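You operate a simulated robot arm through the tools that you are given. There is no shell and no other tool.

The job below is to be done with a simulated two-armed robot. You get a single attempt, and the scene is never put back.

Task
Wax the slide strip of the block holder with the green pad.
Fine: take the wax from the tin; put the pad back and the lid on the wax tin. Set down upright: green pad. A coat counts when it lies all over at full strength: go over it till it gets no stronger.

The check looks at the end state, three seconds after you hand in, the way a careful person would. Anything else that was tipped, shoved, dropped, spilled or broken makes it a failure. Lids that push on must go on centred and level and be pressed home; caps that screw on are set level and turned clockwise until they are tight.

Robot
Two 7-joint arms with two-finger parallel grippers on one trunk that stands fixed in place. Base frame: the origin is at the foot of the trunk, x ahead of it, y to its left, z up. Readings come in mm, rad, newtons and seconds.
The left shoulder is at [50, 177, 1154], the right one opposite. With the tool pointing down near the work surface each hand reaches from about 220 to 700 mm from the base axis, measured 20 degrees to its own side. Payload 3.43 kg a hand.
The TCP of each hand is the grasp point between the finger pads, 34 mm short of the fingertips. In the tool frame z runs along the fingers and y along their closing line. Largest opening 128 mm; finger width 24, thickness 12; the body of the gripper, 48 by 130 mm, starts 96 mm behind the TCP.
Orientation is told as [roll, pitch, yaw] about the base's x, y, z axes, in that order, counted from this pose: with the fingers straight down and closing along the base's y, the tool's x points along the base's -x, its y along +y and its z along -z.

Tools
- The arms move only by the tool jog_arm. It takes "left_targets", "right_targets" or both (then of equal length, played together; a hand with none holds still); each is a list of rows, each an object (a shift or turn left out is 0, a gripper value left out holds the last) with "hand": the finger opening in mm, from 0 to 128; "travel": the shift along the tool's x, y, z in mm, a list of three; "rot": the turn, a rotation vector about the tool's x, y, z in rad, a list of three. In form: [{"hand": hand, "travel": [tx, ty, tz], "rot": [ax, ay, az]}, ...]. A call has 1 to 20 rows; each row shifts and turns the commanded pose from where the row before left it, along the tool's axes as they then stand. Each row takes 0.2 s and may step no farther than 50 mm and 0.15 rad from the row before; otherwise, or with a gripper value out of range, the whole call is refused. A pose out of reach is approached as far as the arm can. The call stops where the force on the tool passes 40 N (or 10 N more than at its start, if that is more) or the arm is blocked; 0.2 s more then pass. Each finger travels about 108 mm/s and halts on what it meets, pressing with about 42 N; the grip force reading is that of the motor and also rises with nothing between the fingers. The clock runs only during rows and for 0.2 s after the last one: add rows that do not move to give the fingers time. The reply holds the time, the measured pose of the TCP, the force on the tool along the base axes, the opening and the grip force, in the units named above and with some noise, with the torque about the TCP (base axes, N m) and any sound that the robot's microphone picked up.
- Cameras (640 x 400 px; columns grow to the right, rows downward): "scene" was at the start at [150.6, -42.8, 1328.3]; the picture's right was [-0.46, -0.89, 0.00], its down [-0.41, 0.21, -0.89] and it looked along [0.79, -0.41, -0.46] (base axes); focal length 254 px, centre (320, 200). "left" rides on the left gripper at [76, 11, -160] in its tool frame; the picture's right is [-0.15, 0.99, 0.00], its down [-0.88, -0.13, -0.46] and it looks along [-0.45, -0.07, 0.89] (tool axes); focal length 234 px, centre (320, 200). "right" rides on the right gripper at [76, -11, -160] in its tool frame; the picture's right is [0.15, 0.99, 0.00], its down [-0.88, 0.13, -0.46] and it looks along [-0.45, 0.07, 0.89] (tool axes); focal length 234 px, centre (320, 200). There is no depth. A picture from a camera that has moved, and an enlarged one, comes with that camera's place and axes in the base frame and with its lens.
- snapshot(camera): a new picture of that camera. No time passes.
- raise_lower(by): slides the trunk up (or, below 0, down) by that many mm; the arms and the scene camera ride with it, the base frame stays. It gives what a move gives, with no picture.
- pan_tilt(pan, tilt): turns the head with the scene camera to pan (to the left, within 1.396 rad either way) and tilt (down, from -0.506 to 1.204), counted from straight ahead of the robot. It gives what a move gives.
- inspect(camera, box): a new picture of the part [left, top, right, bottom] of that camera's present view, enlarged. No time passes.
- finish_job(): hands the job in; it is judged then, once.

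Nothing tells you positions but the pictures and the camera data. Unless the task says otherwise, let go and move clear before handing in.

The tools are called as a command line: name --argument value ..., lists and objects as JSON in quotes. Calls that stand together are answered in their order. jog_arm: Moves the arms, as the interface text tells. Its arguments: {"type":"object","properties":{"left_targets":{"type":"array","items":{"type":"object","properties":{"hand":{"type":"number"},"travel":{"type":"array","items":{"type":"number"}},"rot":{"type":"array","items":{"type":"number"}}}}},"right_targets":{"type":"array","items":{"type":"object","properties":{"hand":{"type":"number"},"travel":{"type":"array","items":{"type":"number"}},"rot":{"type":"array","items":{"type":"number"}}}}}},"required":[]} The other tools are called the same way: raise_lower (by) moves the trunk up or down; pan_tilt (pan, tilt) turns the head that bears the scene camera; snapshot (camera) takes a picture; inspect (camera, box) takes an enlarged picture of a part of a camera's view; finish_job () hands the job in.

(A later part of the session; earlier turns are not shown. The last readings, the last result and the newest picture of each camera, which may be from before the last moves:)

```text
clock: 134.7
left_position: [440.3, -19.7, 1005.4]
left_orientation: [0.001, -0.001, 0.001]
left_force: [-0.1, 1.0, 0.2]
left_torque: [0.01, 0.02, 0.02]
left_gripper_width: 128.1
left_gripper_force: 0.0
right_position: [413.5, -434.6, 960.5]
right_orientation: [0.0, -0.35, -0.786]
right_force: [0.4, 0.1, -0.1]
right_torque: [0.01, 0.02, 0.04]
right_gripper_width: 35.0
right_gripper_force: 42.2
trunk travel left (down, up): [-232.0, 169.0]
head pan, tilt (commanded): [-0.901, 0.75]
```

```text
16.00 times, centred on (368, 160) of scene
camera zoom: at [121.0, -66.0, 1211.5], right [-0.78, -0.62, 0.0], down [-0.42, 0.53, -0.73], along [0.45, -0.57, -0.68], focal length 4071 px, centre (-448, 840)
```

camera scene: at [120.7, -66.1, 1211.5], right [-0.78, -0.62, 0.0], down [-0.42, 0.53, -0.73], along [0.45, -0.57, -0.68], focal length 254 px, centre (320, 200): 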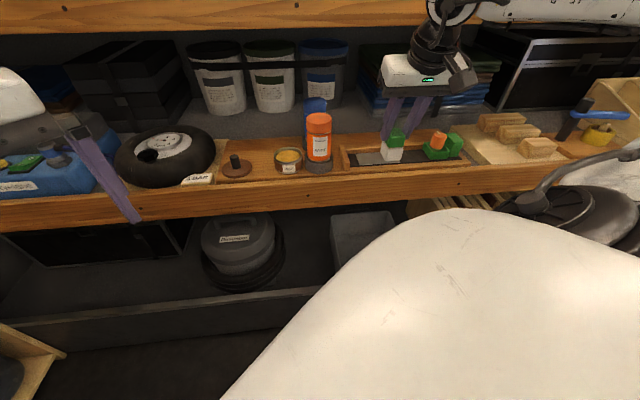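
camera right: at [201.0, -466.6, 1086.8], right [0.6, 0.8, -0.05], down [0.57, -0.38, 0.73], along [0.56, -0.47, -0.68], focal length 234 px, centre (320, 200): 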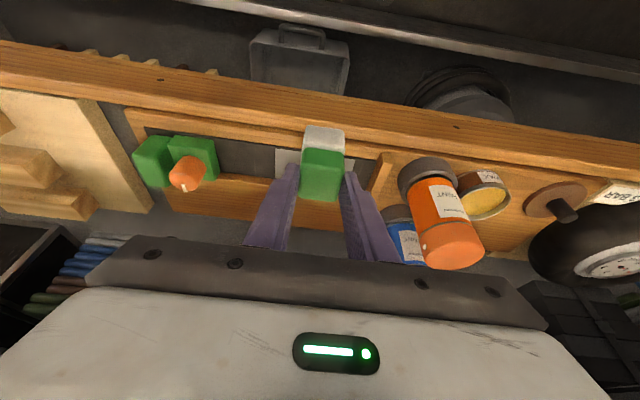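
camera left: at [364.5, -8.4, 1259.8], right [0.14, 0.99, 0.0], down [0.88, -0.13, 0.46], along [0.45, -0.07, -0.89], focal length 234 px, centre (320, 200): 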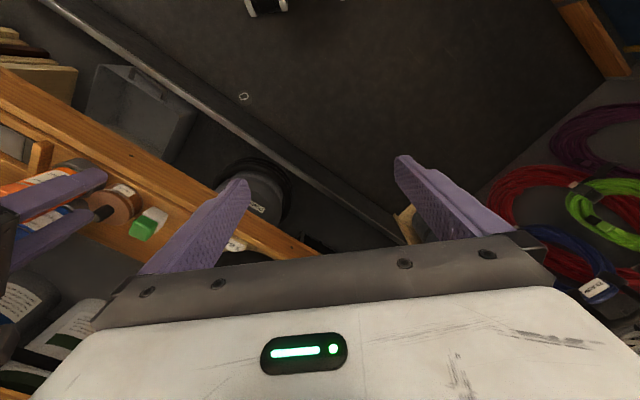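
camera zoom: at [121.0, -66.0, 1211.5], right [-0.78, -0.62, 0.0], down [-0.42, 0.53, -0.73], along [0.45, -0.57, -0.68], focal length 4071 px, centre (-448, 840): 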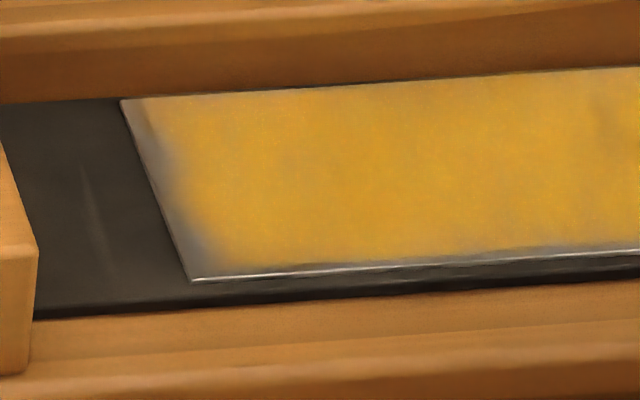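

Identical to the reference: the coat gets no stronger, so it's complete. Now I'll carry the pad back to its original place at u≈−128, v≈681.

jog_arm --right_targets '[{"travel": [0, 47.8, 0]}, {"travel": [0, 47.8, 0]}, {"travel": [0, 47.8, 0]}, {"travel": [-34.5, 0, 12.5]}, {"travel": [-34.5, 0, 12.5]}, {}]'

inspect --camera "right" --box '[200, 60, 440, 210]'

inspect --camera "scene" --box '[200, 90, 328, 170]'

```text
clock: 136.1
left_position: [439.6, -21.1, 1006.9]
left_orientation: [0.0, 0.001, 0.003]
left_force: [-0.4, -0.6, -0.4]
left_torque: [0.01, -0.02, 0.03]
left_gripper_width: 128.2
left_gripper_force: 0.0
right_position: [566.8, -384.5, 960.6]
right_orientation: [0.001, -0.35, -0.784]
right_force: [-0.4, -0.6, -0.6]
right_torque: [0.01, 0.0, -0.01]
right_gripper_width: 35.0
right_gripper_force: 42.3
trunk travel left (down, up): [-232.0, 169.0]
head pan, tilt (commanded): [-0.901, 0.75]
```

```text
2.67 times, centred on (320, 135) of right
camera zoom: at [469.8, -303.5, 1084.0], right [0.6, 0.8, -0.05], down [0.57, -0.38, 0.73], along [0.56, -0.47, -0.68], focal length 624 px, centre (320, 373)
```

zoom: 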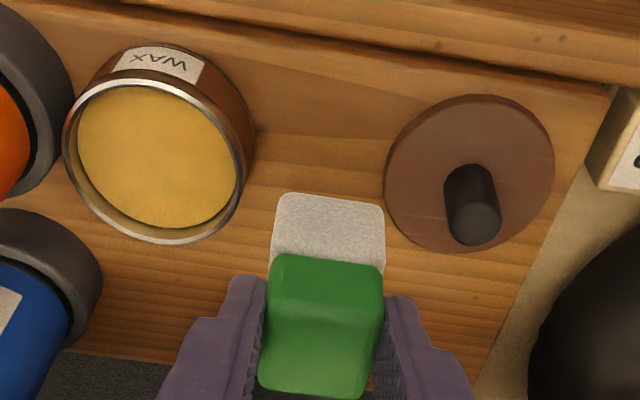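

```text
5.00 times, centred on (264, 130) of scene
camera zoom: at [120.9, -65.9, 1211.6], right [-0.78, -0.62, 0.0], down [-0.42, 0.53, -0.73], along [0.45, -0.57, -0.68], focal length 1272 px, centre (600, 550)
```

zoom: 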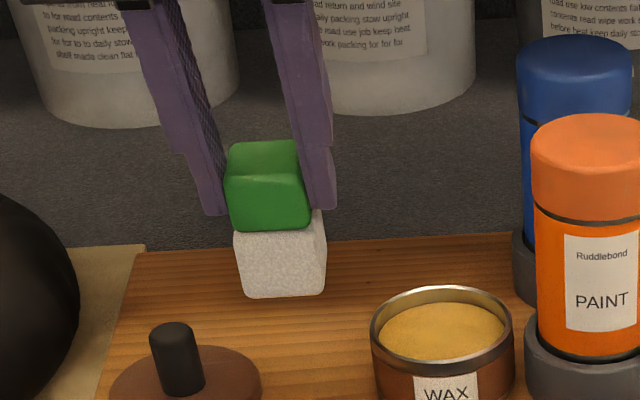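

Aligned between the lid and the tin. Lowering the pad toward the board.

jog_arm --right_targets '[{"travel": [10.7, 0, 26.9]}, {"travel": [10.7, 0, 26.9]}, {}]'

inspect --camera "right" --box '[200, 60, 440, 210]'

inspect --camera "scene" --box '[200, 110, 328, 190]'

```text
clock: 136.8
left_position: [440.9, -20.1, 1006.6]
left_orientation: [0.002, 0.0, 0.002]
left_force: [0.4, -0.1, -0.2]
left_torque: [-0.01, -0.02, 0.01]
left_gripper_width: 127.8
left_gripper_force: 0.1
right_position: [566.2, -384.0, 902.5]
right_orientation: [-0.001, -0.351, -0.786]
right_force: [0.9, -0.1, -0.9]
right_torque: [-0.02, -0.03, 0.02]
right_gripper_width: 35.0
right_gripper_force: 42.5
trunk travel left (down, up): [-232.0, 169.0]
head pan, tilt (commanded): [-0.901, 0.75]
```

```text
2.67 times, centred on (320, 135) of right
camera zoom: at [469.0, -302.6, 1025.2], right [0.6, 0.8, -0.05], down [0.57, -0.38, 0.73], along [0.56, -0.47, -0.68], focal length 624 px, centre (320, 373)
```

zoom: 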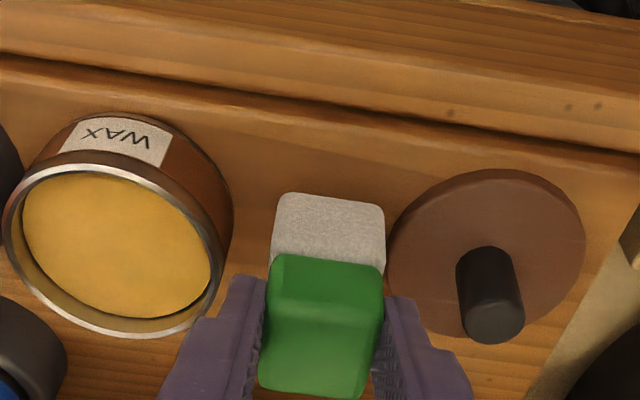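

```text
5.00 times, centred on (264, 150) of scene
camera zoom: at [120.8, -66.0, 1211.6], right [-0.78, -0.62, 0.0], down [-0.42, 0.53, -0.73], along [0.45, -0.57, -0.68], focal length 1272 px, centre (600, 450)
```

zoom: 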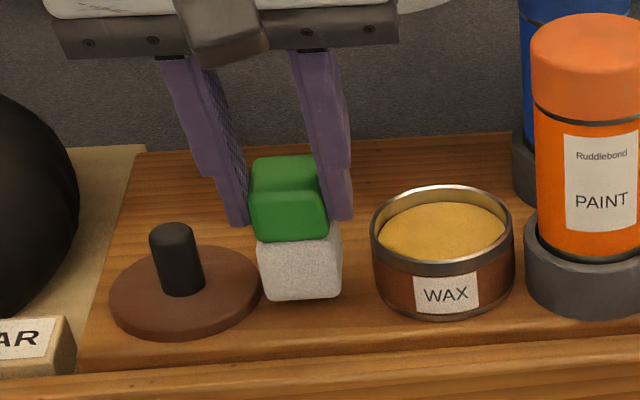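

jog_arm --right_targets '[{"travel": [1.2, -1.5, 3.3]}, {"travel": [0.5, 0, 1.4]}, {}]'

jog_arm --right_targets '[{"travel": [0.35, 0, 0.95]}, {}]'

```text
clock: 137.7
left_position: [440.2, -21.1, 1006.2]
left_orientation: [-0.001, 0.001, 0.002]
left_force: [0.5, 0.5, 0.8]
left_torque: [-0.01, -0.02, -0.03]
left_gripper_width: 127.8
left_gripper_force: 0.0
right_position: [564.5, -384.4, 896.5]
right_orientation: [0.0, -0.35, -0.786]
right_force: [-0.2, 1.4, -0.1]
right_torque: [-0.02, 0.03, 0.01]
right_gripper_width: 34.9
right_gripper_force: 41.8
trunk travel left (down, up): [-232.0, 169.0]
head pan, tilt (commanded): [-0.901, 0.75]
```

```text
clock: 138.2
left_position: [440.5, -19.9, 1006.6]
left_orientation: [0.0, -0.001, 0.001]
left_force: [-0.3, -0.8, -0.3]
left_torque: [0.0, -0.01, 0.0]
left_gripper_width: 128.0
left_gripper_force: 0.0
right_position: [564.9, -384.1, 894.5]
right_orientation: [0.0, -0.348, -0.786]
right_force: [0.1, 0.4, -0.8]
right_torque: [0.02, 0.0, 0.02]
right_gripper_width: 34.7
right_gripper_force: 41.7
trunk travel left (down, up): [-232.0, 169.0]
head pan, tilt (commanded): [-0.901, 0.75]
```

jog_arm --right_targets '[{"travel": [0.35, 0, 0.95]}, {}]'

jog_arm --right_targets '[{"travel": [0.35, 0, 0.95]}, {}]'

inspect --camera "scene" --box '[230, 130, 310, 180]'

```text
clock: 138.8
left_position: [439.9, -20.2, 1005.6]
left_orientation: [0.0, 0.0, 0.002]
left_force: [0.0, 0.7, -0.9]
left_torque: [0.02, -0.02, 0.01]
left_gripper_width: 128.2
left_gripper_force: 0.1
right_position: [564.7, -384.1, 895.2]
right_orientation: [0.001, -0.349, -0.786]
right_force: [0.8, 0.8, -0.2]
right_torque: [0.02, -0.01, -0.04]
right_gripper_width: 34.9
right_gripper_force: 42.1
trunk travel left (down, up): [-232.0, 169.0]
head pan, tilt (commanded): [-0.901, 0.75]
```

```text
clock: 139.4
left_position: [440.7, -20.9, 1006.6]
left_orientation: [0.0, 0.001, 0.002]
left_force: [-0.3, 0.4, 0.1]
left_torque: [0.04, -0.01, 0.04]
left_gripper_width: 128.1
left_gripper_force: 0.0
right_position: [564.3, -383.2, 893.6]
right_orientation: [-0.001, -0.352, -0.785]
right_force: [0.5, -0.7, 1.1]
right_torque: [-0.04, 0.0, -0.02]
right_gripper_width: 34.9
right_gripper_force: 42.2
trunk travel left (down, up): [-232.0, 169.0]
head pan, tilt (commanded): [-0.901, 0.75]
```

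```text
8.00 times, centred on (270, 155) of scene
camera zoom: at [120.7, -66.0, 1211.6], right [-0.78, -0.62, 0.0], down [-0.42, 0.53, -0.73], along [0.45, -0.57, -0.68], focal length 2036 px, centre (720, 560)
```

zoom: 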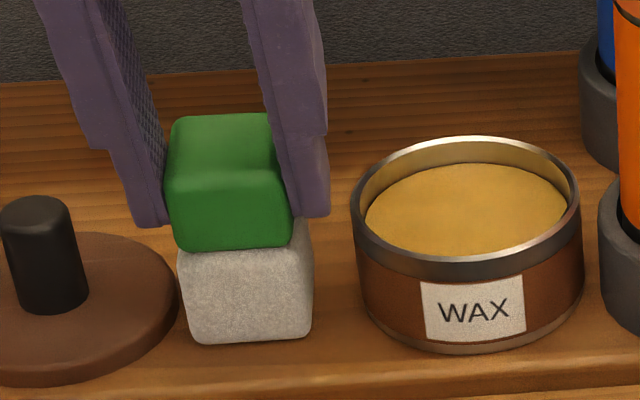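

jog_arm --right_targets '[{"travel": [0.35, 0, 0.95]}, {}]'

```text
clock: 140.1
left_position: [440.4, -20.6, 1006.7]
left_orientation: [0.0, -0.001, 0.001]
left_force: [-0.3, 0.3, 0.1]
left_torque: [0.03, 0.03, -0.02]
left_gripper_width: 127.9
left_gripper_force: 0.2
right_position: [564.7, -384.5, 893.6]
right_orientation: [0.003, -0.35, -0.785]
right_force: [-1.0, 0.6, 4.9]
right_torque: [0.02, 0.13, 0.02]
right_gripper_width: 34.7
right_gripper_force: 42.0
trunk travel left (down, up): [-232.0, 169.0]
head pan, tilt (commanded): [-0.901, 0.75]
```

The pad is on the board (5 N). I'll open the fingers slightly and rise straight up.

jog_arm --right_targets '[{"travel": [-0.3, 0, -0.8], "hand": 37}, {"hand": 40}, {"hand": 42}, {}]'

inspect --camera "right" --box '[200, 60, 440, 210]'

inspect --camera "scene" --box '[230, 130, 310, 180]'

```text
clock: 141.1
left_position: [440.5, -20.2, 1006.9]
left_orientation: [0.0, -0.001, 0.002]
left_force: [-0.3, 0.1, 0.2]
left_torque: [0.01, 0.0, -0.01]
left_gripper_width: 127.9
left_gripper_force: 0.1
right_position: [565.0, -384.0, 893.8]
right_orientation: [0.0, -0.349, -0.785]
right_force: [-0.3, 0.7, -0.6]
right_torque: [0.04, -0.04, 0.01]
right_gripper_width: 42.1
right_gripper_force: 0.1
trunk travel left (down, up): [-232.0, 169.0]
head pan, tilt (commanded): [-0.901, 0.75]
```

```text
2.67 times, centred on (320, 135) of right
camera zoom: at [467.9, -302.6, 1017.4], right [0.6, 0.8, -0.05], down [0.57, -0.38, 0.73], along [0.56, -0.47, -0.68], focal length 624 px, centre (320, 373)
```

zoom: 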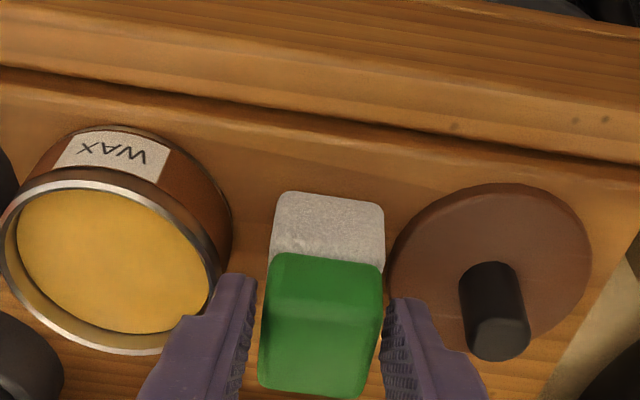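

```text
8.00 times, centred on (270, 155) of scene
camera zoom: at [120.8, -66.0, 1211.6], right [-0.78, -0.62, 0.0], down [-0.42, 0.53, -0.73], along [0.45, -0.57, -0.68], focal length 2036 px, centre (720, 560)
```

zoom: 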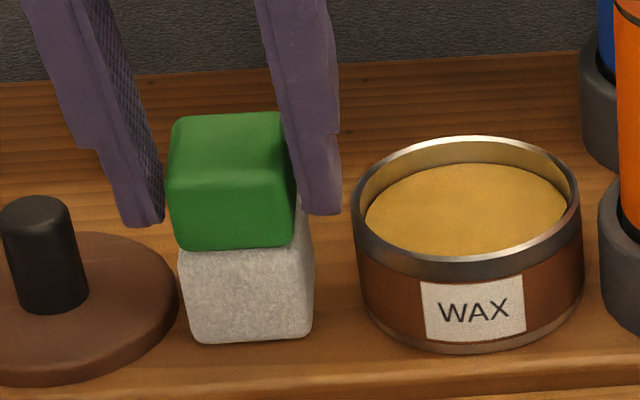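

The pad stands upright and free. Rising straight up, then moving left over the lid's knob.

jog_arm --right_targets '[{"travel": [-3.4, 0, -9.4]}, {"travel": [-8.5, 0, -23.5]}, {"travel": [-8.5, 0, -23.5]}, {}]'

inspect --camera "right" --box '[200, 60, 440, 210]'

inspect --camera "scene" --box '[200, 110, 328, 190]'

```text
clock: 142.1
left_position: [439.6, -20.1, 1006.3]
left_orientation: [0.0, 0.0, 0.0]
left_force: [-0.5, 0.9, 0.5]
left_torque: [0.02, 0.0, 0.01]
left_gripper_width: 127.9
left_gripper_force: 0.0
right_position: [562.8, -385.3, 954.8]
right_orientation: [0.001, -0.35, -0.786]
right_force: [-0.6, 0.4, 0.2]
right_torque: [0.01, 0.03, -0.01]
right_gripper_width: 42.1
right_gripper_force: 0.0
trunk travel left (down, up): [-232.0, 169.0]
head pan, tilt (commanded): [-0.901, 0.75]
```

```text
2.67 times, centred on (320, 135) of right
camera zoom: at [466.8, -302.9, 1078.2], right [0.6, 0.8, -0.05], down [0.57, -0.38, 0.73], along [0.56, -0.47, -0.68], focal length 624 px, centre (320, 373)
```

zoom: 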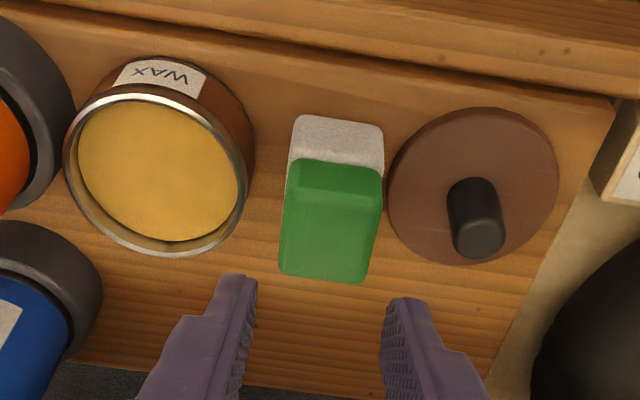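

```text
5.00 times, centred on (264, 150) of scene
camera zoom: at [120.8, -66.0, 1211.5], right [-0.78, -0.62, 0.0], down [-0.42, 0.53, -0.73], along [0.45, -0.57, -0.68], focal length 1272 px, centre (600, 450)
```

zoom: 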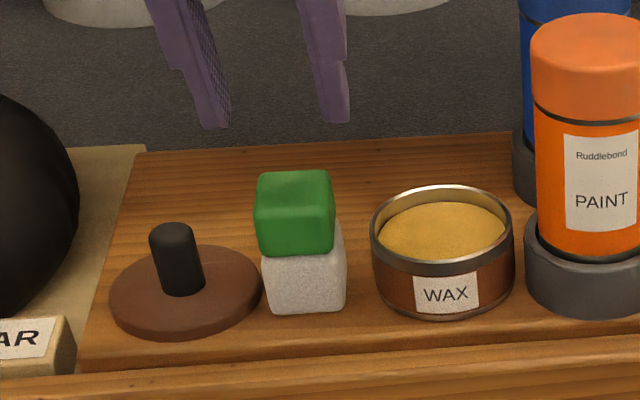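

The pad is back in place and upright. I'll move over the lid knob.

jog_arm --right_targets '[{"travel": [-4.2, 32, 6.8], "hand": 36}, {"travel": [-4.2, 32, 6.8]}, {}]'

inspect --camera "right" --box '[200, 60, 440, 210]'

inspect --camera "scene" --box '[190, 100, 318, 180]'

```text
clock: 142.8
left_position: [441.5, -21.0, 1005.7]
left_orientation: [0.0, -0.001, 0.001]
left_force: [-0.5, -0.3, -1.0]
left_torque: [-0.01, 0.01, 0.0]
left_gripper_width: 127.9
left_gripper_force: 0.1
right_position: [619.0, -348.7, 943.6]
right_orientation: [0.001, -0.349, -0.785]
right_force: [-0.2, -0.3, -0.3]
right_torque: [0.03, -0.03, -0.04]
right_gripper_width: 36.2
right_gripper_force: 0.1
trunk travel left (down, up): [-232.0, 169.0]
head pan, tilt (commanded): [-0.901, 0.75]
```

```text
2.67 times, centred on (320, 135) of right
camera zoom: at [522.1, -266.9, 1067.7], right [0.6, 0.8, -0.05], down [0.57, -0.38, 0.73], along [0.56, -0.47, -0.68], focal length 624 px, centre (320, 373)
```

zoom: 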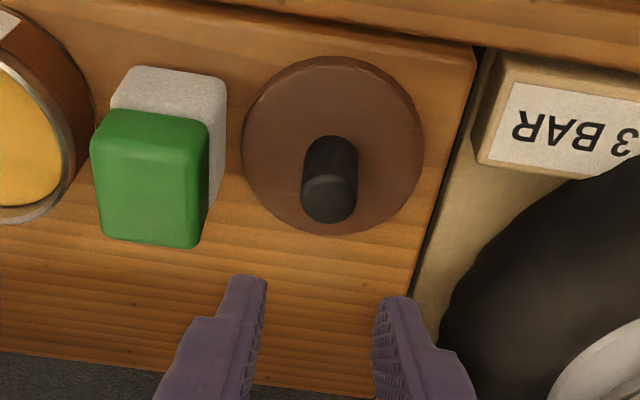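

```text
5.00 times, centred on (254, 140) of scene
camera zoom: at [120.7, -65.9, 1211.6], right [-0.78, -0.62, 0.0], down [-0.42, 0.53, -0.73], along [0.45, -0.57, -0.68], focal length 1272 px, centre (650, 500)
```

zoom: 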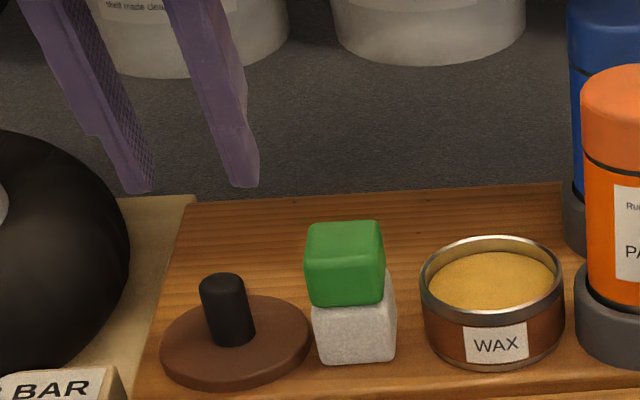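

I'll lower onto the knob to the same pose at which I released it.

jog_arm --right_targets '[{"travel": [7.4, -0.7, 18.0]}, {"travel": [7.3, -0.7, 18.0]}, {}]'

inspect --camera "right" --box '[200, 60, 440, 210]'

```text
clock: 143.7
left_position: [440.4, -20.3, 1006.9]
left_orientation: [0.0, 0.001, 0.002]
left_force: [-0.4, -0.3, 0.6]
left_torque: [0.0, -0.03, 0.0]
left_gripper_width: 128.1
left_gripper_force: 0.0
right_position: [614.0, -347.9, 903.3]
right_orientation: [0.0, -0.348, -0.785]
right_force: [0.1, 0.5, -0.4]
right_torque: [0.01, -0.02, -0.02]
right_gripper_width: 36.1
right_gripper_force: 0.0
trunk travel left (down, up): [-232.0, 169.0]
head pan, tilt (commanded): [-0.901, 0.75]
```

```text
2.67 times, centred on (320, 135) of right
camera zoom: at [517.8, -266.2, 1027.5], right [0.6, 0.8, -0.05], down [0.57, -0.38, 0.73], along [0.56, -0.47, -0.68], focal length 624 px, centre (320, 373)
```

zoom: 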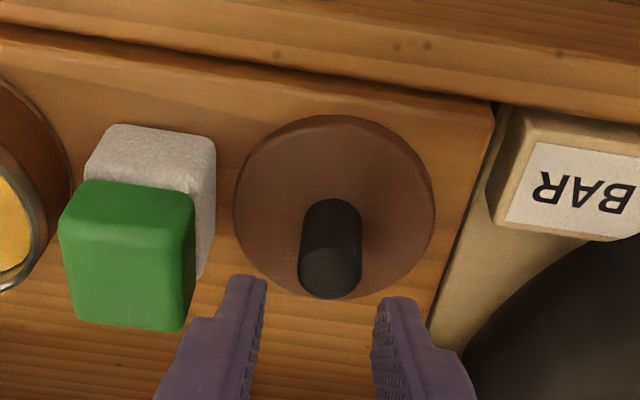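

jog_arm --right_targets '[{"travel": [5.4, 0.6, 17.0]}, {"travel": [5.4, 0.6, 16.0]}, {}]'

inspect --camera "right" --box '[200, 80, 440, 230]'

inspect --camera "scene" --box '[200, 120, 280, 170]'

```text
clock: 144.4
left_position: [440.3, -21.1, 1006.8]
left_orientation: [0.0, -0.001, 0.002]
left_force: [-0.4, 1.0, -0.6]
left_torque: [-0.02, 0.01, 0.01]
left_gripper_width: 127.8
left_gripper_force: 0.0
right_position: [616.8, -347.7, 870.9]
right_orientation: [0.0, -0.35, -0.785]
right_force: [0.3, 0.0, -0.1]
right_torque: [0.0, -0.03, 0.03]
right_gripper_width: 36.0
right_gripper_force: 0.2
trunk travel left (down, up): [-232.0, 169.0]
head pan, tilt (commanded): [-0.901, 0.75]
```

```text
2.67 times, centred on (320, 155) of right
camera zoom: at [520.5, -265.1, 993.5], right [0.6, 0.8, -0.05], down [0.57, -0.38, 0.73], along [0.56, -0.47, -0.68], focal length 624 px, centre (320, 320)
```

zoom: 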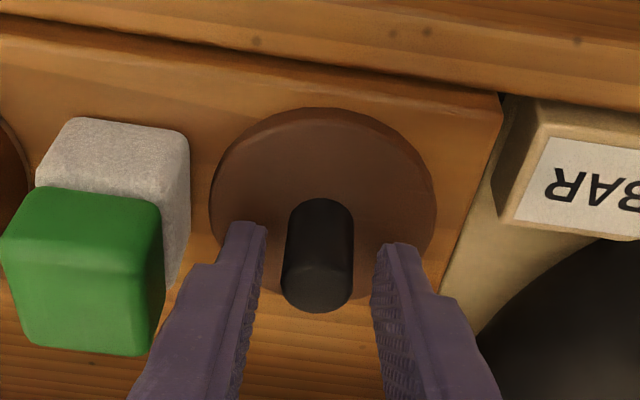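

```text
8.00 times, centred on (240, 145) of scene
camera zoom: at [120.8, -66.0, 1211.6], right [-0.78, -0.62, 0.0], down [-0.42, 0.53, -0.73], along [0.45, -0.57, -0.68], focal length 2036 px, centre (960, 640)
```

zoom: 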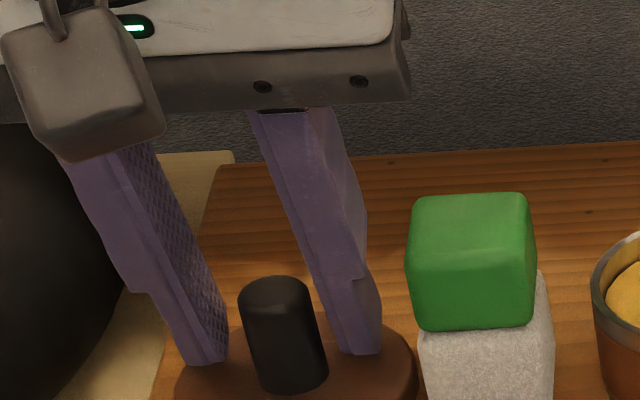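

The knob is centred between the fingers. Lowering 2.5 mm more and closing.

jog_arm --right_targets '[{"travel": [0.85, 0, 2.35]}, {"hand": 26}, {"hand": 16}, {"hand": 16}, {}]'

inspect --camera "right" --box '[200, 80, 440, 230]'

```text
clock: 145.7
left_position: [440.3, -20.0, 1006.3]
left_orientation: [0.0, 0.0, 0.001]
left_force: [0.4, -0.2, 0.8]
left_torque: [-0.01, -0.01, 0.01]
left_gripper_width: 128.1
left_gripper_force: 0.0
right_position: [618.0, -347.5, 868.3]
right_orientation: [0.0, -0.35, -0.784]
right_force: [0.3, -0.3, 0.9]
right_torque: [-0.02, -0.06, -0.02]
right_gripper_width: 18.7
right_gripper_force: 42.1
trunk travel left (down, up): [-232.0, 169.0]
head pan, tilt (commanded): [-0.901, 0.75]
```

```text
2.67 times, centred on (320, 155) of right
camera zoom: at [521.2, -265.4, 991.1], right [0.6, 0.8, -0.05], down [0.57, -0.38, 0.73], along [0.56, -0.47, -0.68], focal length 624 px, centre (320, 320)
```

zoom: 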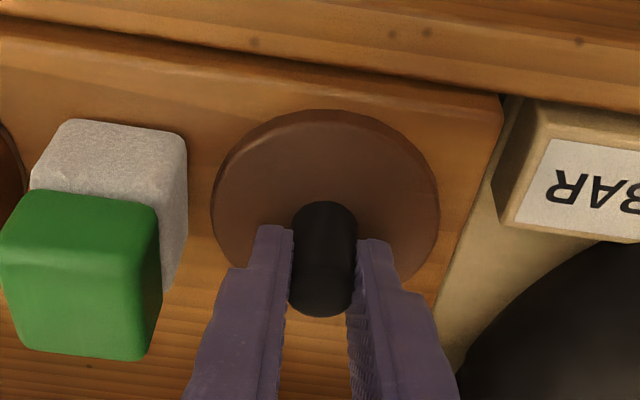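

The lid is gripped in the same relation as before. Lifting straight up past the pad.

jog_arm --right_targets '[{"travel": [-3.4, 0, -9.4]}, {"travel": [-6.8, 0, -18.8]}, {"travel": [-9.9, 0, -27.1]}, {"travel": [-9.9, 0, -27.1]}, {}]'

inspect --camera "right" --box '[140, 40, 460, 240]'

inspect --camera "scene" --box '[200, 90, 328, 170]'

```text
clock: 146.8
left_position: [440.1, -19.9, 1005.5]
left_orientation: [-0.001, -0.001, 0.002]
left_force: [0.5, -0.1, 0.2]
left_torque: [0.02, -0.01, 0.03]
left_gripper_width: 127.9
left_gripper_force: 0.1
right_position: [619.2, -347.5, 956.2]
right_orientation: [0.001, -0.349, -0.785]
right_force: [-0.5, -0.5, -0.5]
right_torque: [-0.02, 0.01, 0.0]
right_gripper_width: 18.4
right_gripper_force: 42.1
trunk travel left (down, up): [-232.0, 169.0]
head pan, tilt (commanded): [-0.901, 0.75]
```

```text
2.00 times, centred on (300, 140) of right
camera zoom: at [522.1, -265.8, 1078.9], right [0.6, 0.8, -0.05], down [0.57, -0.38, 0.73], along [0.56, -0.47, -0.68], focal length 468 px, centre (360, 320)
```

zoom: 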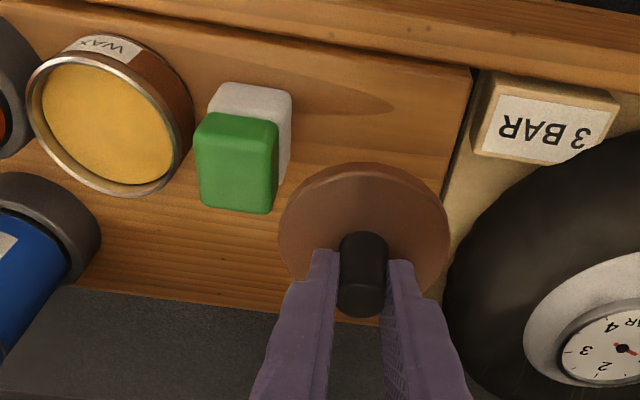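

```text
5.00 times, centred on (264, 130) of scene
camera zoom: at [120.8, -66.0, 1211.5], right [-0.78, -0.62, 0.0], down [-0.42, 0.53, -0.73], along [0.45, -0.57, -0.68], focal length 1272 px, centre (600, 550)
```

zoom: 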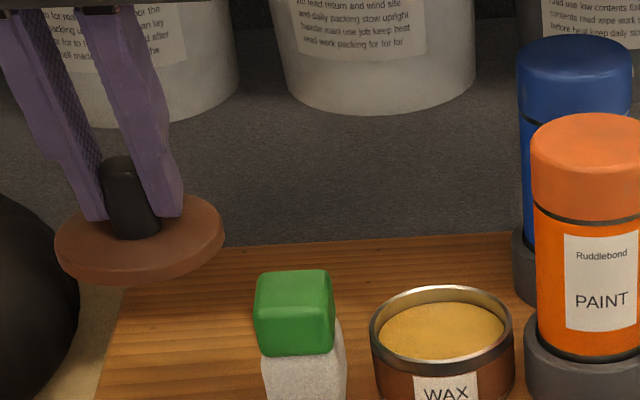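

The pad sits where it originally stood. I'll carry the lid right, over the tin.

jog_arm --right_targets '[{"travel": [0, -44.3, 0]}, {"travel": [0, -44.3, 0]}, {"travel": [0, -44.3, 0]}, {}]'

jog_arm --right_targets '[{}]'

inspect --camera "right" --box '[200, 60, 440, 210]'

inspect --camera "scene" --box '[230, 90, 358, 170]'

```text
clock: 147.8
left_position: [440.3, -19.6, 1005.8]
left_orientation: [0.002, 0.002, 0.001]
left_force: [-0.2, -0.1, 0.0]
left_torque: [0.03, 0.02, 0.01]
left_gripper_width: 128.0
left_gripper_force: 0.1
right_position: [523.8, -442.3, 953.3]
right_orientation: [-0.001, -0.349, -0.787]
right_force: [-0.7, 0.1, 0.2]
right_torque: [0.01, 0.01, 0.0]
right_gripper_width: 18.5
right_gripper_force: 42.3
trunk travel left (down, up): [-232.0, 169.0]
head pan, tilt (commanded): [-0.901, 0.75]
```

```text
clock: 148.2
left_position: [439.5, -20.2, 1005.2]
left_orientation: [-0.001, 0.0, 0.003]
left_force: [-0.3, 0.2, -0.5]
left_torque: [0.03, -0.01, 0.02]
left_gripper_width: 128.0
left_gripper_force: 0.1
right_position: [523.3, -442.4, 954.0]
right_orientation: [0.001, -0.349, -0.786]
right_force: [-0.6, 0.9, 0.9]
right_torque: [-0.02, 0.01, 0.0]
right_gripper_width: 18.4
right_gripper_force: 42.0
trunk travel left (down, up): [-232.0, 169.0]
head pan, tilt (commanded): [-0.901, 0.75]
```

```text
2.67 times, centred on (320, 135) of right
camera zoom: at [427.0, -360.4, 1077.0], right [0.6, 0.8, -0.05], down [0.57, -0.38, 0.73], along [0.56, -0.47, -0.68], focal length 624 px, centre (320, 373)
```

zoom: 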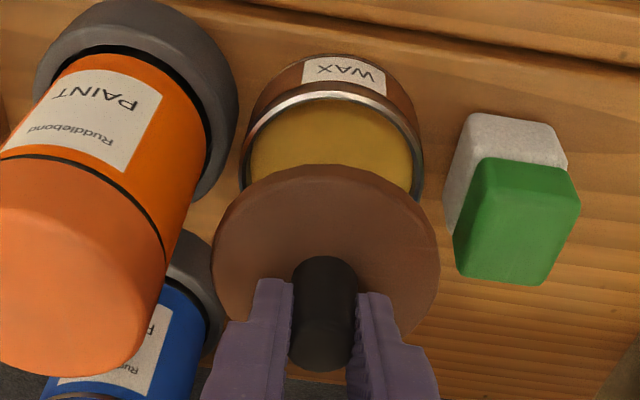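

```text
5.00 times, centred on (294, 130) of scene
camera zoom: at [120.7, -66.1, 1211.6], right [-0.78, -0.62, 0.0], down [-0.42, 0.53, -0.73], along [0.45, -0.57, -0.68], focal length 1272 px, centre (450, 550)
```

zoom: 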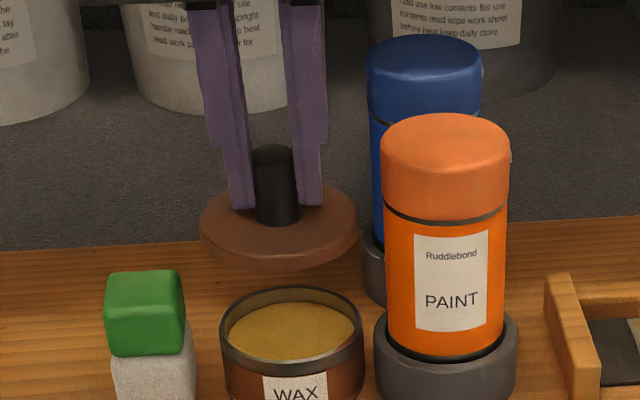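

The lid is over the tin; measured offsets are about 1 mm. I'll trim and lower to just above the rim.

jog_arm --right_targets '[{"travel": [6.2, 0.6, 18.5]}, {"travel": [6.2, 0.6, 18.5]}, {}]'

jog_arm --right_targets '[{}]'

inspect --camera "right" --box '[240, 60, 400, 160]'

inspect --camera "scene" --box '[250, 120, 330, 170]'

```text
clock: 149.1
left_position: [440.3, -20.5, 1005.7]
left_orientation: [0.0, 0.001, 0.002]
left_force: [-0.3, -0.2, 0.0]
left_torque: [0.03, -0.02, 0.0]
left_gripper_width: 127.7
left_gripper_force: 0.0
right_position: [524.7, -441.0, 916.1]
right_orientation: [0.0, -0.349, -0.785]
right_force: [0.5, 0.7, 0.5]
right_torque: [-0.01, 0.0, 0.0]
right_gripper_width: 18.7
right_gripper_force: 41.6
trunk travel left (down, up): [-232.0, 169.0]
head pan, tilt (commanded): [-0.901, 0.75]
```

```text
clock: 149.4
left_position: [439.6, -21.2, 1006.2]
left_orientation: [0.001, -0.001, 0.002]
left_force: [0.1, 0.0, 0.1]
left_torque: [-0.03, 0.0, 0.0]
left_gripper_width: 128.1
left_gripper_force: 0.1
right_position: [524.7, -442.1, 915.7]
right_orientation: [0.001, -0.35, -0.786]
right_force: [-0.1, 0.1, -0.4]
right_torque: [-0.02, 0.04, 0.0]
right_gripper_width: 18.4
right_gripper_force: 42.3
trunk travel left (down, up): [-232.0, 169.0]
head pan, tilt (commanded): [-0.901, 0.75]
```

```text
4.00 times, centred on (320, 110) of right
camera zoom: at [427.9, -359.5, 1038.7], right [0.6, 0.8, -0.05], down [0.57, -0.38, 0.73], along [0.56, -0.47, -0.68], focal length 937 px, centre (320, 560)
```

zoom: 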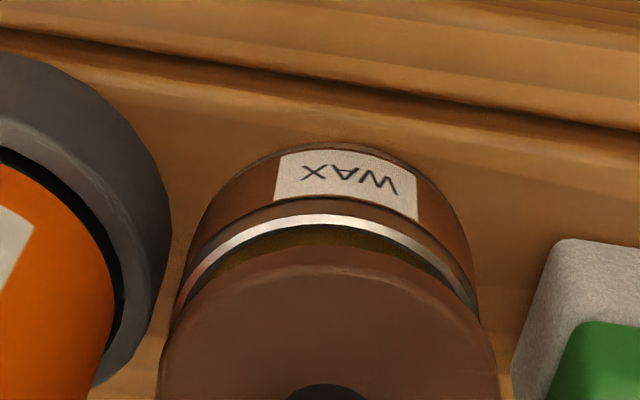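

```text
8.00 times, centred on (290, 145) of scene
camera zoom: at [120.8, -66.0, 1211.5], right [-0.78, -0.62, 0.0], down [-0.42, 0.53, -0.73], along [0.45, -0.57, -0.68], focal length 2036 px, centre (560, 640)
```

zoom: 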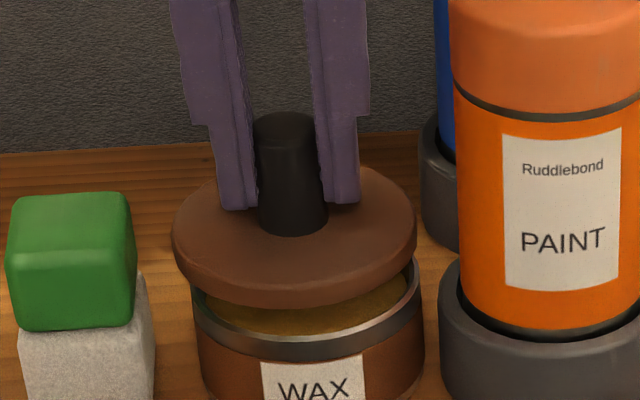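

Comparing with the picture taken when the lid was first lifted, I'm about 1 mm off in both directions. I'll correct and drop to the same height as that picture.

jog_arm --right_targets '[{"travel": [0.3, -1.0, 3.7]}, {}]'

inspect --camera "right" --box '[200, 80, 440, 230]'

inspect --camera "right" --box '[260, 90, 388, 170]'

```text
clock: 150.1
left_position: [440.6, -20.3, 1005.0]
left_orientation: [-0.002, -0.001, 0.001]
left_force: [1.2, -0.9, 0.4]
left_torque: [0.0, -0.03, 0.02]
left_gripper_width: 128.2
left_gripper_force: 0.0
right_position: [524.8, -442.9, 913.4]
right_orientation: [0.001, -0.349, -0.786]
right_force: [0.4, 0.1, 0.5]
right_torque: [-0.03, 0.01, -0.02]
right_gripper_width: 18.4
right_gripper_force: 42.2
trunk travel left (down, up): [-232.0, 169.0]
head pan, tilt (commanded): [-0.901, 0.75]
```

```text
2.67 times, centred on (320, 155) of right
camera zoom: at [427.9, -361.1, 1035.9], right [0.6, 0.8, -0.05], down [0.57, -0.38, 0.73], along [0.56, -0.47, -0.68], focal length 624 px, centre (320, 320)
```

zoom: 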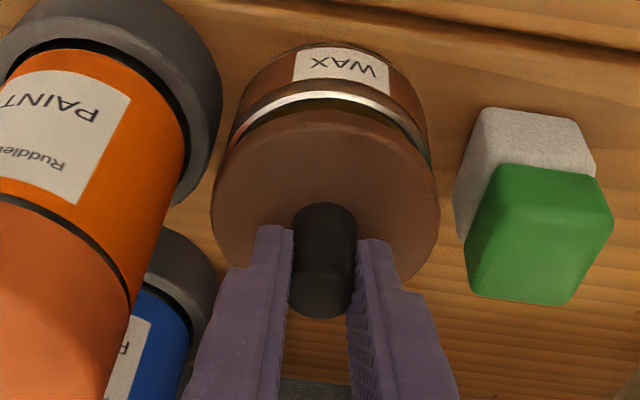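

```text
5.00 times, centred on (324, 130) of right
camera zoom: at [427.9, -361.1, 1035.9], right [0.6, 0.8, -0.05], down [0.57, -0.38, 0.73], along [0.56, -0.47, -0.68], focal length 1171 px, centre (300, 550)
```

zoom: 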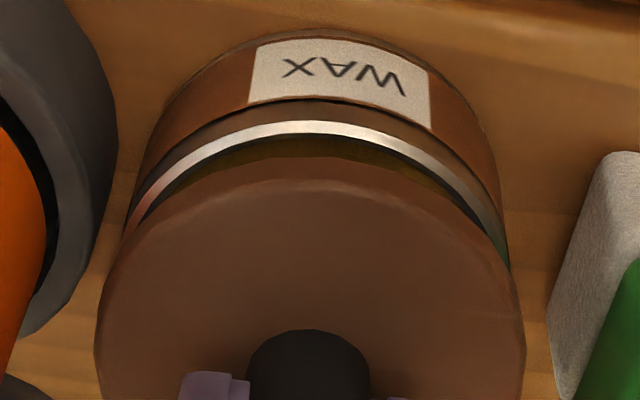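

I'll double-check fore-aft centring with a high zoom from the scene camera.

inspect --camera "scene" --box '[266, 138, 314, 168]'

inspect --camera "left" --box '[0, 160, 160, 260]'

```text
13.33 times, centred on (290, 153) of scene
camera zoom: at [120.8, -66.0, 1211.6], right [-0.78, -0.62, 0.0], down [-0.42, 0.53, -0.73], along [0.45, -0.57, -0.68], focal length 3393 px, centre (720, 827)
```

zoom: 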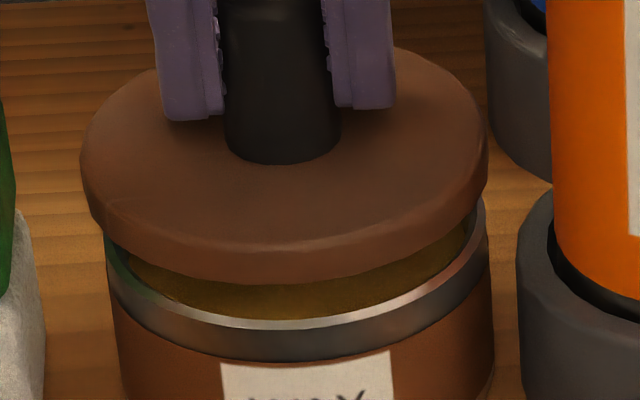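

```text
4.00 times, centred on (80, 210) of left
camera zoom: at [364.8, -8.6, 1166.6], right [0.14, 0.99, 0.0], down [0.88, -0.13, 0.46], along [0.45, -0.07, -0.89], focal length 937 px, centre (1280, 160)
```

zoom: 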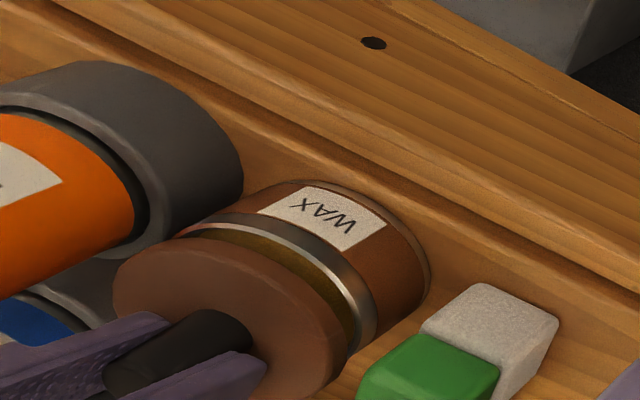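

The two cameras together indicate the lid is about 3 mm too far back and 0.8 mm left. I'll correct that and re-check.

jog_arm --right_targets '[{"travel": [3.0, -0.8, -1.1]}, {}]'

inspect --camera "scene" --box '[266, 138, 314, 168]'

inspect --camera "right" --box '[260, 90, 388, 170]'

```text
clock: 150.7
left_position: [439.8, -20.0, 1006.6]
left_orientation: [-0.002, 0.0, 0.002]
left_force: [0.2, 0.2, 0.1]
left_torque: [0.0, 0.02, 0.0]
left_gripper_width: 127.9
left_gripper_force: 0.0
right_position: [521.0, -441.8, 911.7]
right_orientation: [-0.001, -0.349, -0.786]
right_force: [0.3, 0.7, -0.1]
right_torque: [0.01, -0.04, 0.02]
right_gripper_width: 18.6
right_gripper_force: 42.0
trunk travel left (down, up): [-232.0, 169.0]
head pan, tilt (commanded): [-0.901, 0.75]
```

```text
13.33 times, centred on (290, 153) of scene
camera zoom: at [120.8, -66.0, 1211.5], right [-0.78, -0.62, 0.0], down [-0.42, 0.53, -0.73], along [0.45, -0.57, -0.68], focal length 3393 px, centre (720, 827)
```

zoom: 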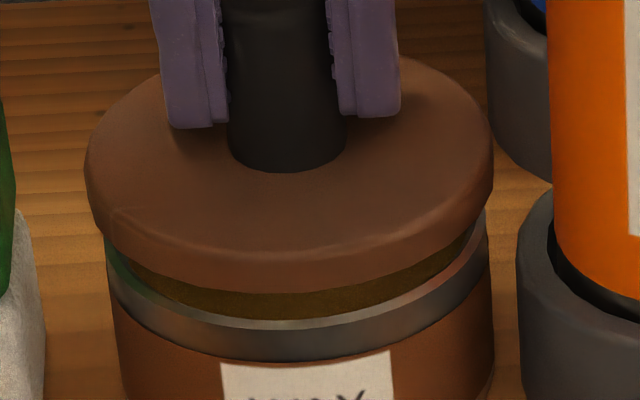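

```text
5.00 times, centred on (324, 130) of right
camera zoom: at [425.5, -359.8, 1035.7], right [0.6, 0.8, -0.05], down [0.57, -0.38, 0.73], along [0.56, -0.47, -0.68], focal length 1171 px, centre (300, 550)
```

zoom: 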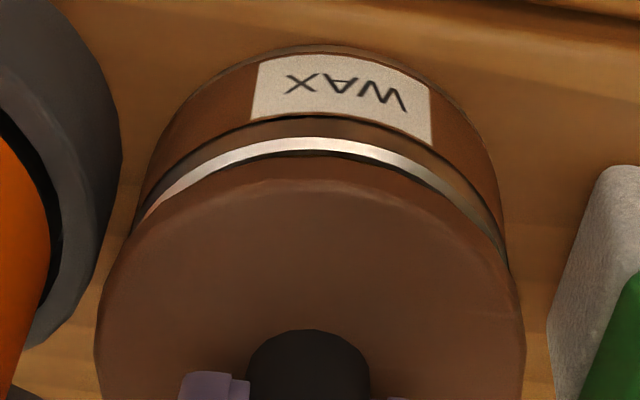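

Now the silver rim shows just as it did when the lid was first lifted concentrically. Lowering onto the rim.

jog_arm --right_targets '[{"travel": [1.0, 0, 2.8]}, {"travel": [1.0, 0, 2.8]}, {}]'

inspect --camera "scene" --box '[266, 138, 314, 168]'

inspect --camera "right" --box '[260, 90, 388, 170]'

```text
clock: 151.4
left_position: [439.9, -20.2, 1006.9]
left_orientation: [0.0, 0.001, 0.001]
left_force: [-0.2, -0.6, 0.0]
left_torque: [0.0, -0.02, 0.0]
left_gripper_width: 128.0
left_gripper_force: 0.1
right_position: [523.0, -441.6, 905.4]
right_orientation: [-0.002, -0.35, -0.786]
right_force: [-0.4, 0.1, -0.7]
right_torque: [0.03, 0.0, -0.01]
right_gripper_width: 18.4
right_gripper_force: 42.3
trunk travel left (down, up): [-232.0, 169.0]
head pan, tilt (commanded): [-0.901, 0.75]
```

```text
13.33 times, centred on (290, 153) of scene
camera zoom: at [120.8, -66.0, 1211.5], right [-0.78, -0.62, 0.0], down [-0.42, 0.53, -0.73], along [0.45, -0.57, -0.68], focal length 3393 px, centre (720, 827)
```

zoom: 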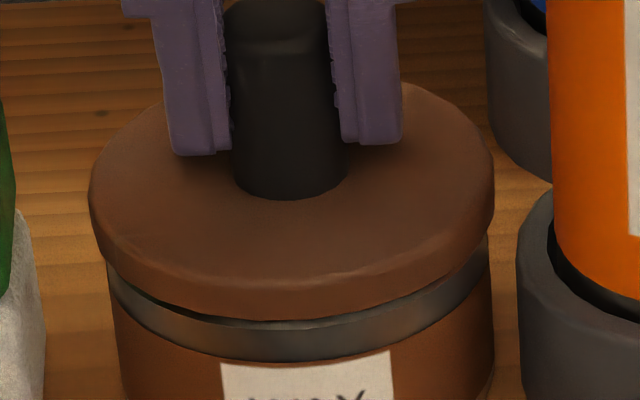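

```text
5.00 times, centred on (324, 130) of right
camera zoom: at [425.8, -360.0, 1029.7], right [0.6, 0.8, -0.05], down [0.57, -0.38, 0.73], along [0.56, -0.47, -0.68], focal length 1171 px, centre (300, 550)
```

zoom: 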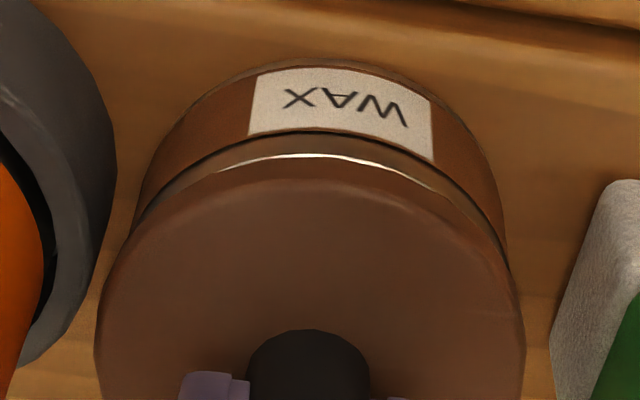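

The lid is centred and just above the rim. Lowering into contact and pressing.

jog_arm --right_targets '[{"travel": [0.35, 0, 0.95]}, {}]'

jog_arm --right_targets '[{"travel": [0.5, 0, 1.4]}, {}]'

jog_arm --right_targets '[{"travel": [0.5, 0, 1.4]}, {}]'

```text
clock: 152.1
left_position: [440.8, -20.6, 1005.8]
left_orientation: [0.001, 0.0, 0.003]
left_force: [0.0, 0.1, -0.1]
left_torque: [0.01, 0.02, 0.01]
left_gripper_width: 128.2
left_gripper_force: 0.1
right_position: [521.7, -440.8, 906.4]
right_orientation: [0.002, -0.35, -0.786]
right_force: [0.0, 0.5, 0.6]
right_torque: [0.02, 0.04, 0.02]
right_gripper_width: 18.5
right_gripper_force: 41.9
trunk travel left (down, up): [-232.0, 169.0]
head pan, tilt (commanded): [-0.901, 0.75]
```

```text
clock: 152.7
left_position: [440.8, -19.2, 1006.7]
left_orientation: [0.0, -0.001, 0.001]
left_force: [0.0, -1.7, 0.1]
left_torque: [0.04, -0.01, -0.01]
left_gripper_width: 128.2
left_gripper_force: 0.1
right_position: [521.8, -441.7, 904.6]
right_orientation: [-0.001, -0.35, -0.785]
right_force: [0.0, 0.3, -0.9]
right_torque: [0.03, 0.03, -0.01]
right_gripper_width: 19.2
right_gripper_force: 41.9
trunk travel left (down, up): [-232.0, 169.0]
head pan, tilt (commanded): [-0.901, 0.75]
```

```text
clock: 153.2
left_position: [438.8, -19.8, 1006.4]
left_orientation: [0.0, 0.0, 0.003]
left_force: [-0.6, -0.7, -0.3]
left_torque: [-0.01, -0.02, -0.02]
left_gripper_width: 128.0
left_gripper_force: 0.0
right_position: [522.4, -441.5, 904.3]
right_orientation: [0.001, -0.354, -0.785]
right_force: [-3.0, -1.4, 7.4]
right_torque: [0.2, 0.23, 0.02]
right_gripper_width: 20.3
right_gripper_force: 42.1
trunk travel left (down, up): [-232.0, 169.0]
head pan, tilt (commanded): [-0.901, 0.75]
heard: snap
```

I heard a snap as force came on. Let me look at how the lid sits.

inspect --camera "scene" --box '[266, 138, 314, 168]'

inspect --camera "right" --box '[260, 90, 388, 170]'

inspect --camera "left" --box '[0, 160, 160, 260]'

```text
13.33 times, centred on (290, 153) of scene
camera zoom: at [120.1, -65.7, 1211.8], right [-0.78, -0.62, 0.0], down [-0.42, 0.53, -0.73], along [0.46, -0.57, -0.68], focal length 3393 px, centre (720, 827)
```

zoom: 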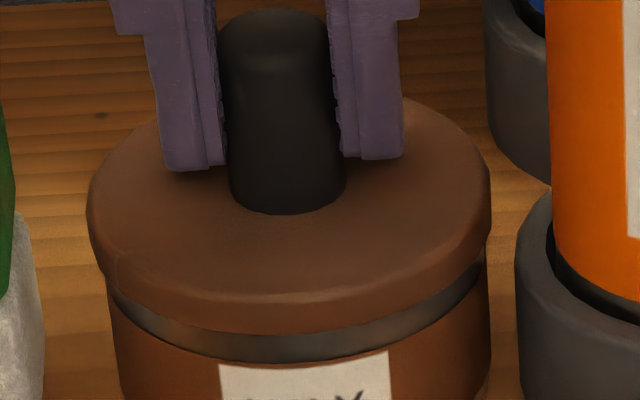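

```text
5.00 times, centred on (324, 130) of right
camera zoom: at [425.3, -359.0, 1027.0], right [0.6, 0.8, -0.05], down [0.56, -0.38, 0.73], along [0.56, -0.47, -0.68], focal length 1171 px, centre (300, 550)
```

zoom: 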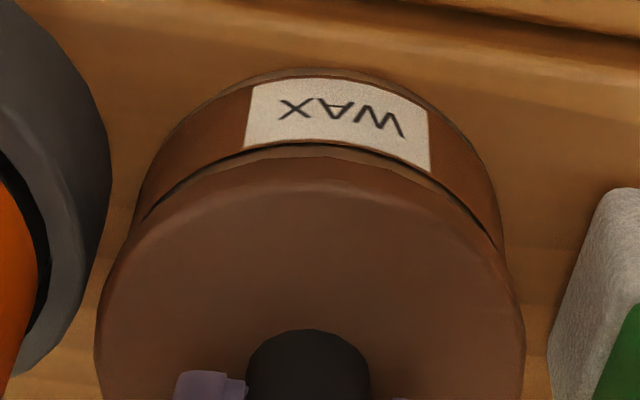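

```text
4.00 times, centred on (80, 210) of left
camera zoom: at [364.1, -8.3, 1167.1], right [0.14, 0.99, 0.0], down [0.88, -0.13, 0.46], along [0.45, -0.07, -0.89], focal length 937 px, centre (1280, 160)
```

zoom: 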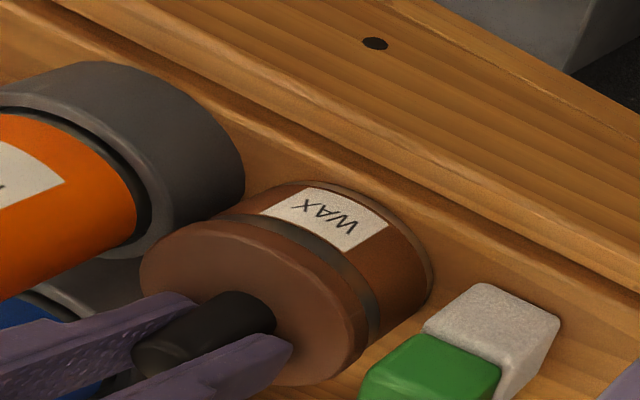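

The lid went on level. I'll press further to be sure it's fully home.

jog_arm --right_targets '[{"travel": [0.7, 0, 1.9]}, {}]'

jog_arm --right_targets '[{"travel": [0.7, 0, 1.9]}, {}, {}]'

inspect --camera "scene" --box '[266, 138, 314, 168]'

```text
clock: 153.8
left_position: [438.7, -19.4, 1006.6]
left_orientation: [-0.002, -0.002, 0.002]
left_force: [0.5, 0.0, 0.1]
left_torque: [-0.02, -0.02, 0.03]
left_gripper_width: 128.2
left_gripper_force: 0.1
right_position: [522.3, -441.7, 903.4]
right_orientation: [0.003, -0.355, -0.789]
right_force: [-1.5, -2.5, 16.8]
right_torque: [0.17, 0.27, -0.05]
right_gripper_width: 20.1
right_gripper_force: 41.9
trunk travel left (down, up): [-232.0, 169.0]
head pan, tilt (commanded): [-0.901, 0.75]
```

```text
clock: 154.7
left_position: [438.3, -18.6, 1007.1]
left_orientation: [0.0, -0.004, 0.001]
left_force: [-0.5, -0.3, 0.5]
left_torque: [-0.02, -0.03, 0.01]
left_gripper_width: 127.9
left_gripper_force: 0.0
right_position: [521.3, -440.8, 904.4]
right_orientation: [0.002, -0.358, -0.787]
right_force: [-1.3, -8.1, 30.1]
right_torque: [-0.15, 0.15, -0.06]
right_gripper_width: 20.1
right_gripper_force: 42.4
trunk travel left (down, up): [-232.0, 169.0]
head pan, tilt (commanded): [-0.901, 0.75]
```

```text
13.33 times, centred on (290, 153) of scene
camera zoom: at [118.4, -64.7, 1212.1], right [-0.78, -0.62, 0.0], down [-0.42, 0.53, -0.73], along [0.46, -0.57, -0.68], focal length 3393 px, centre (720, 827)
```

zoom: 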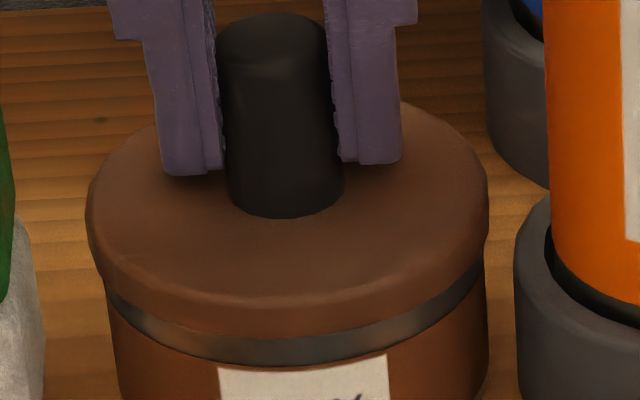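

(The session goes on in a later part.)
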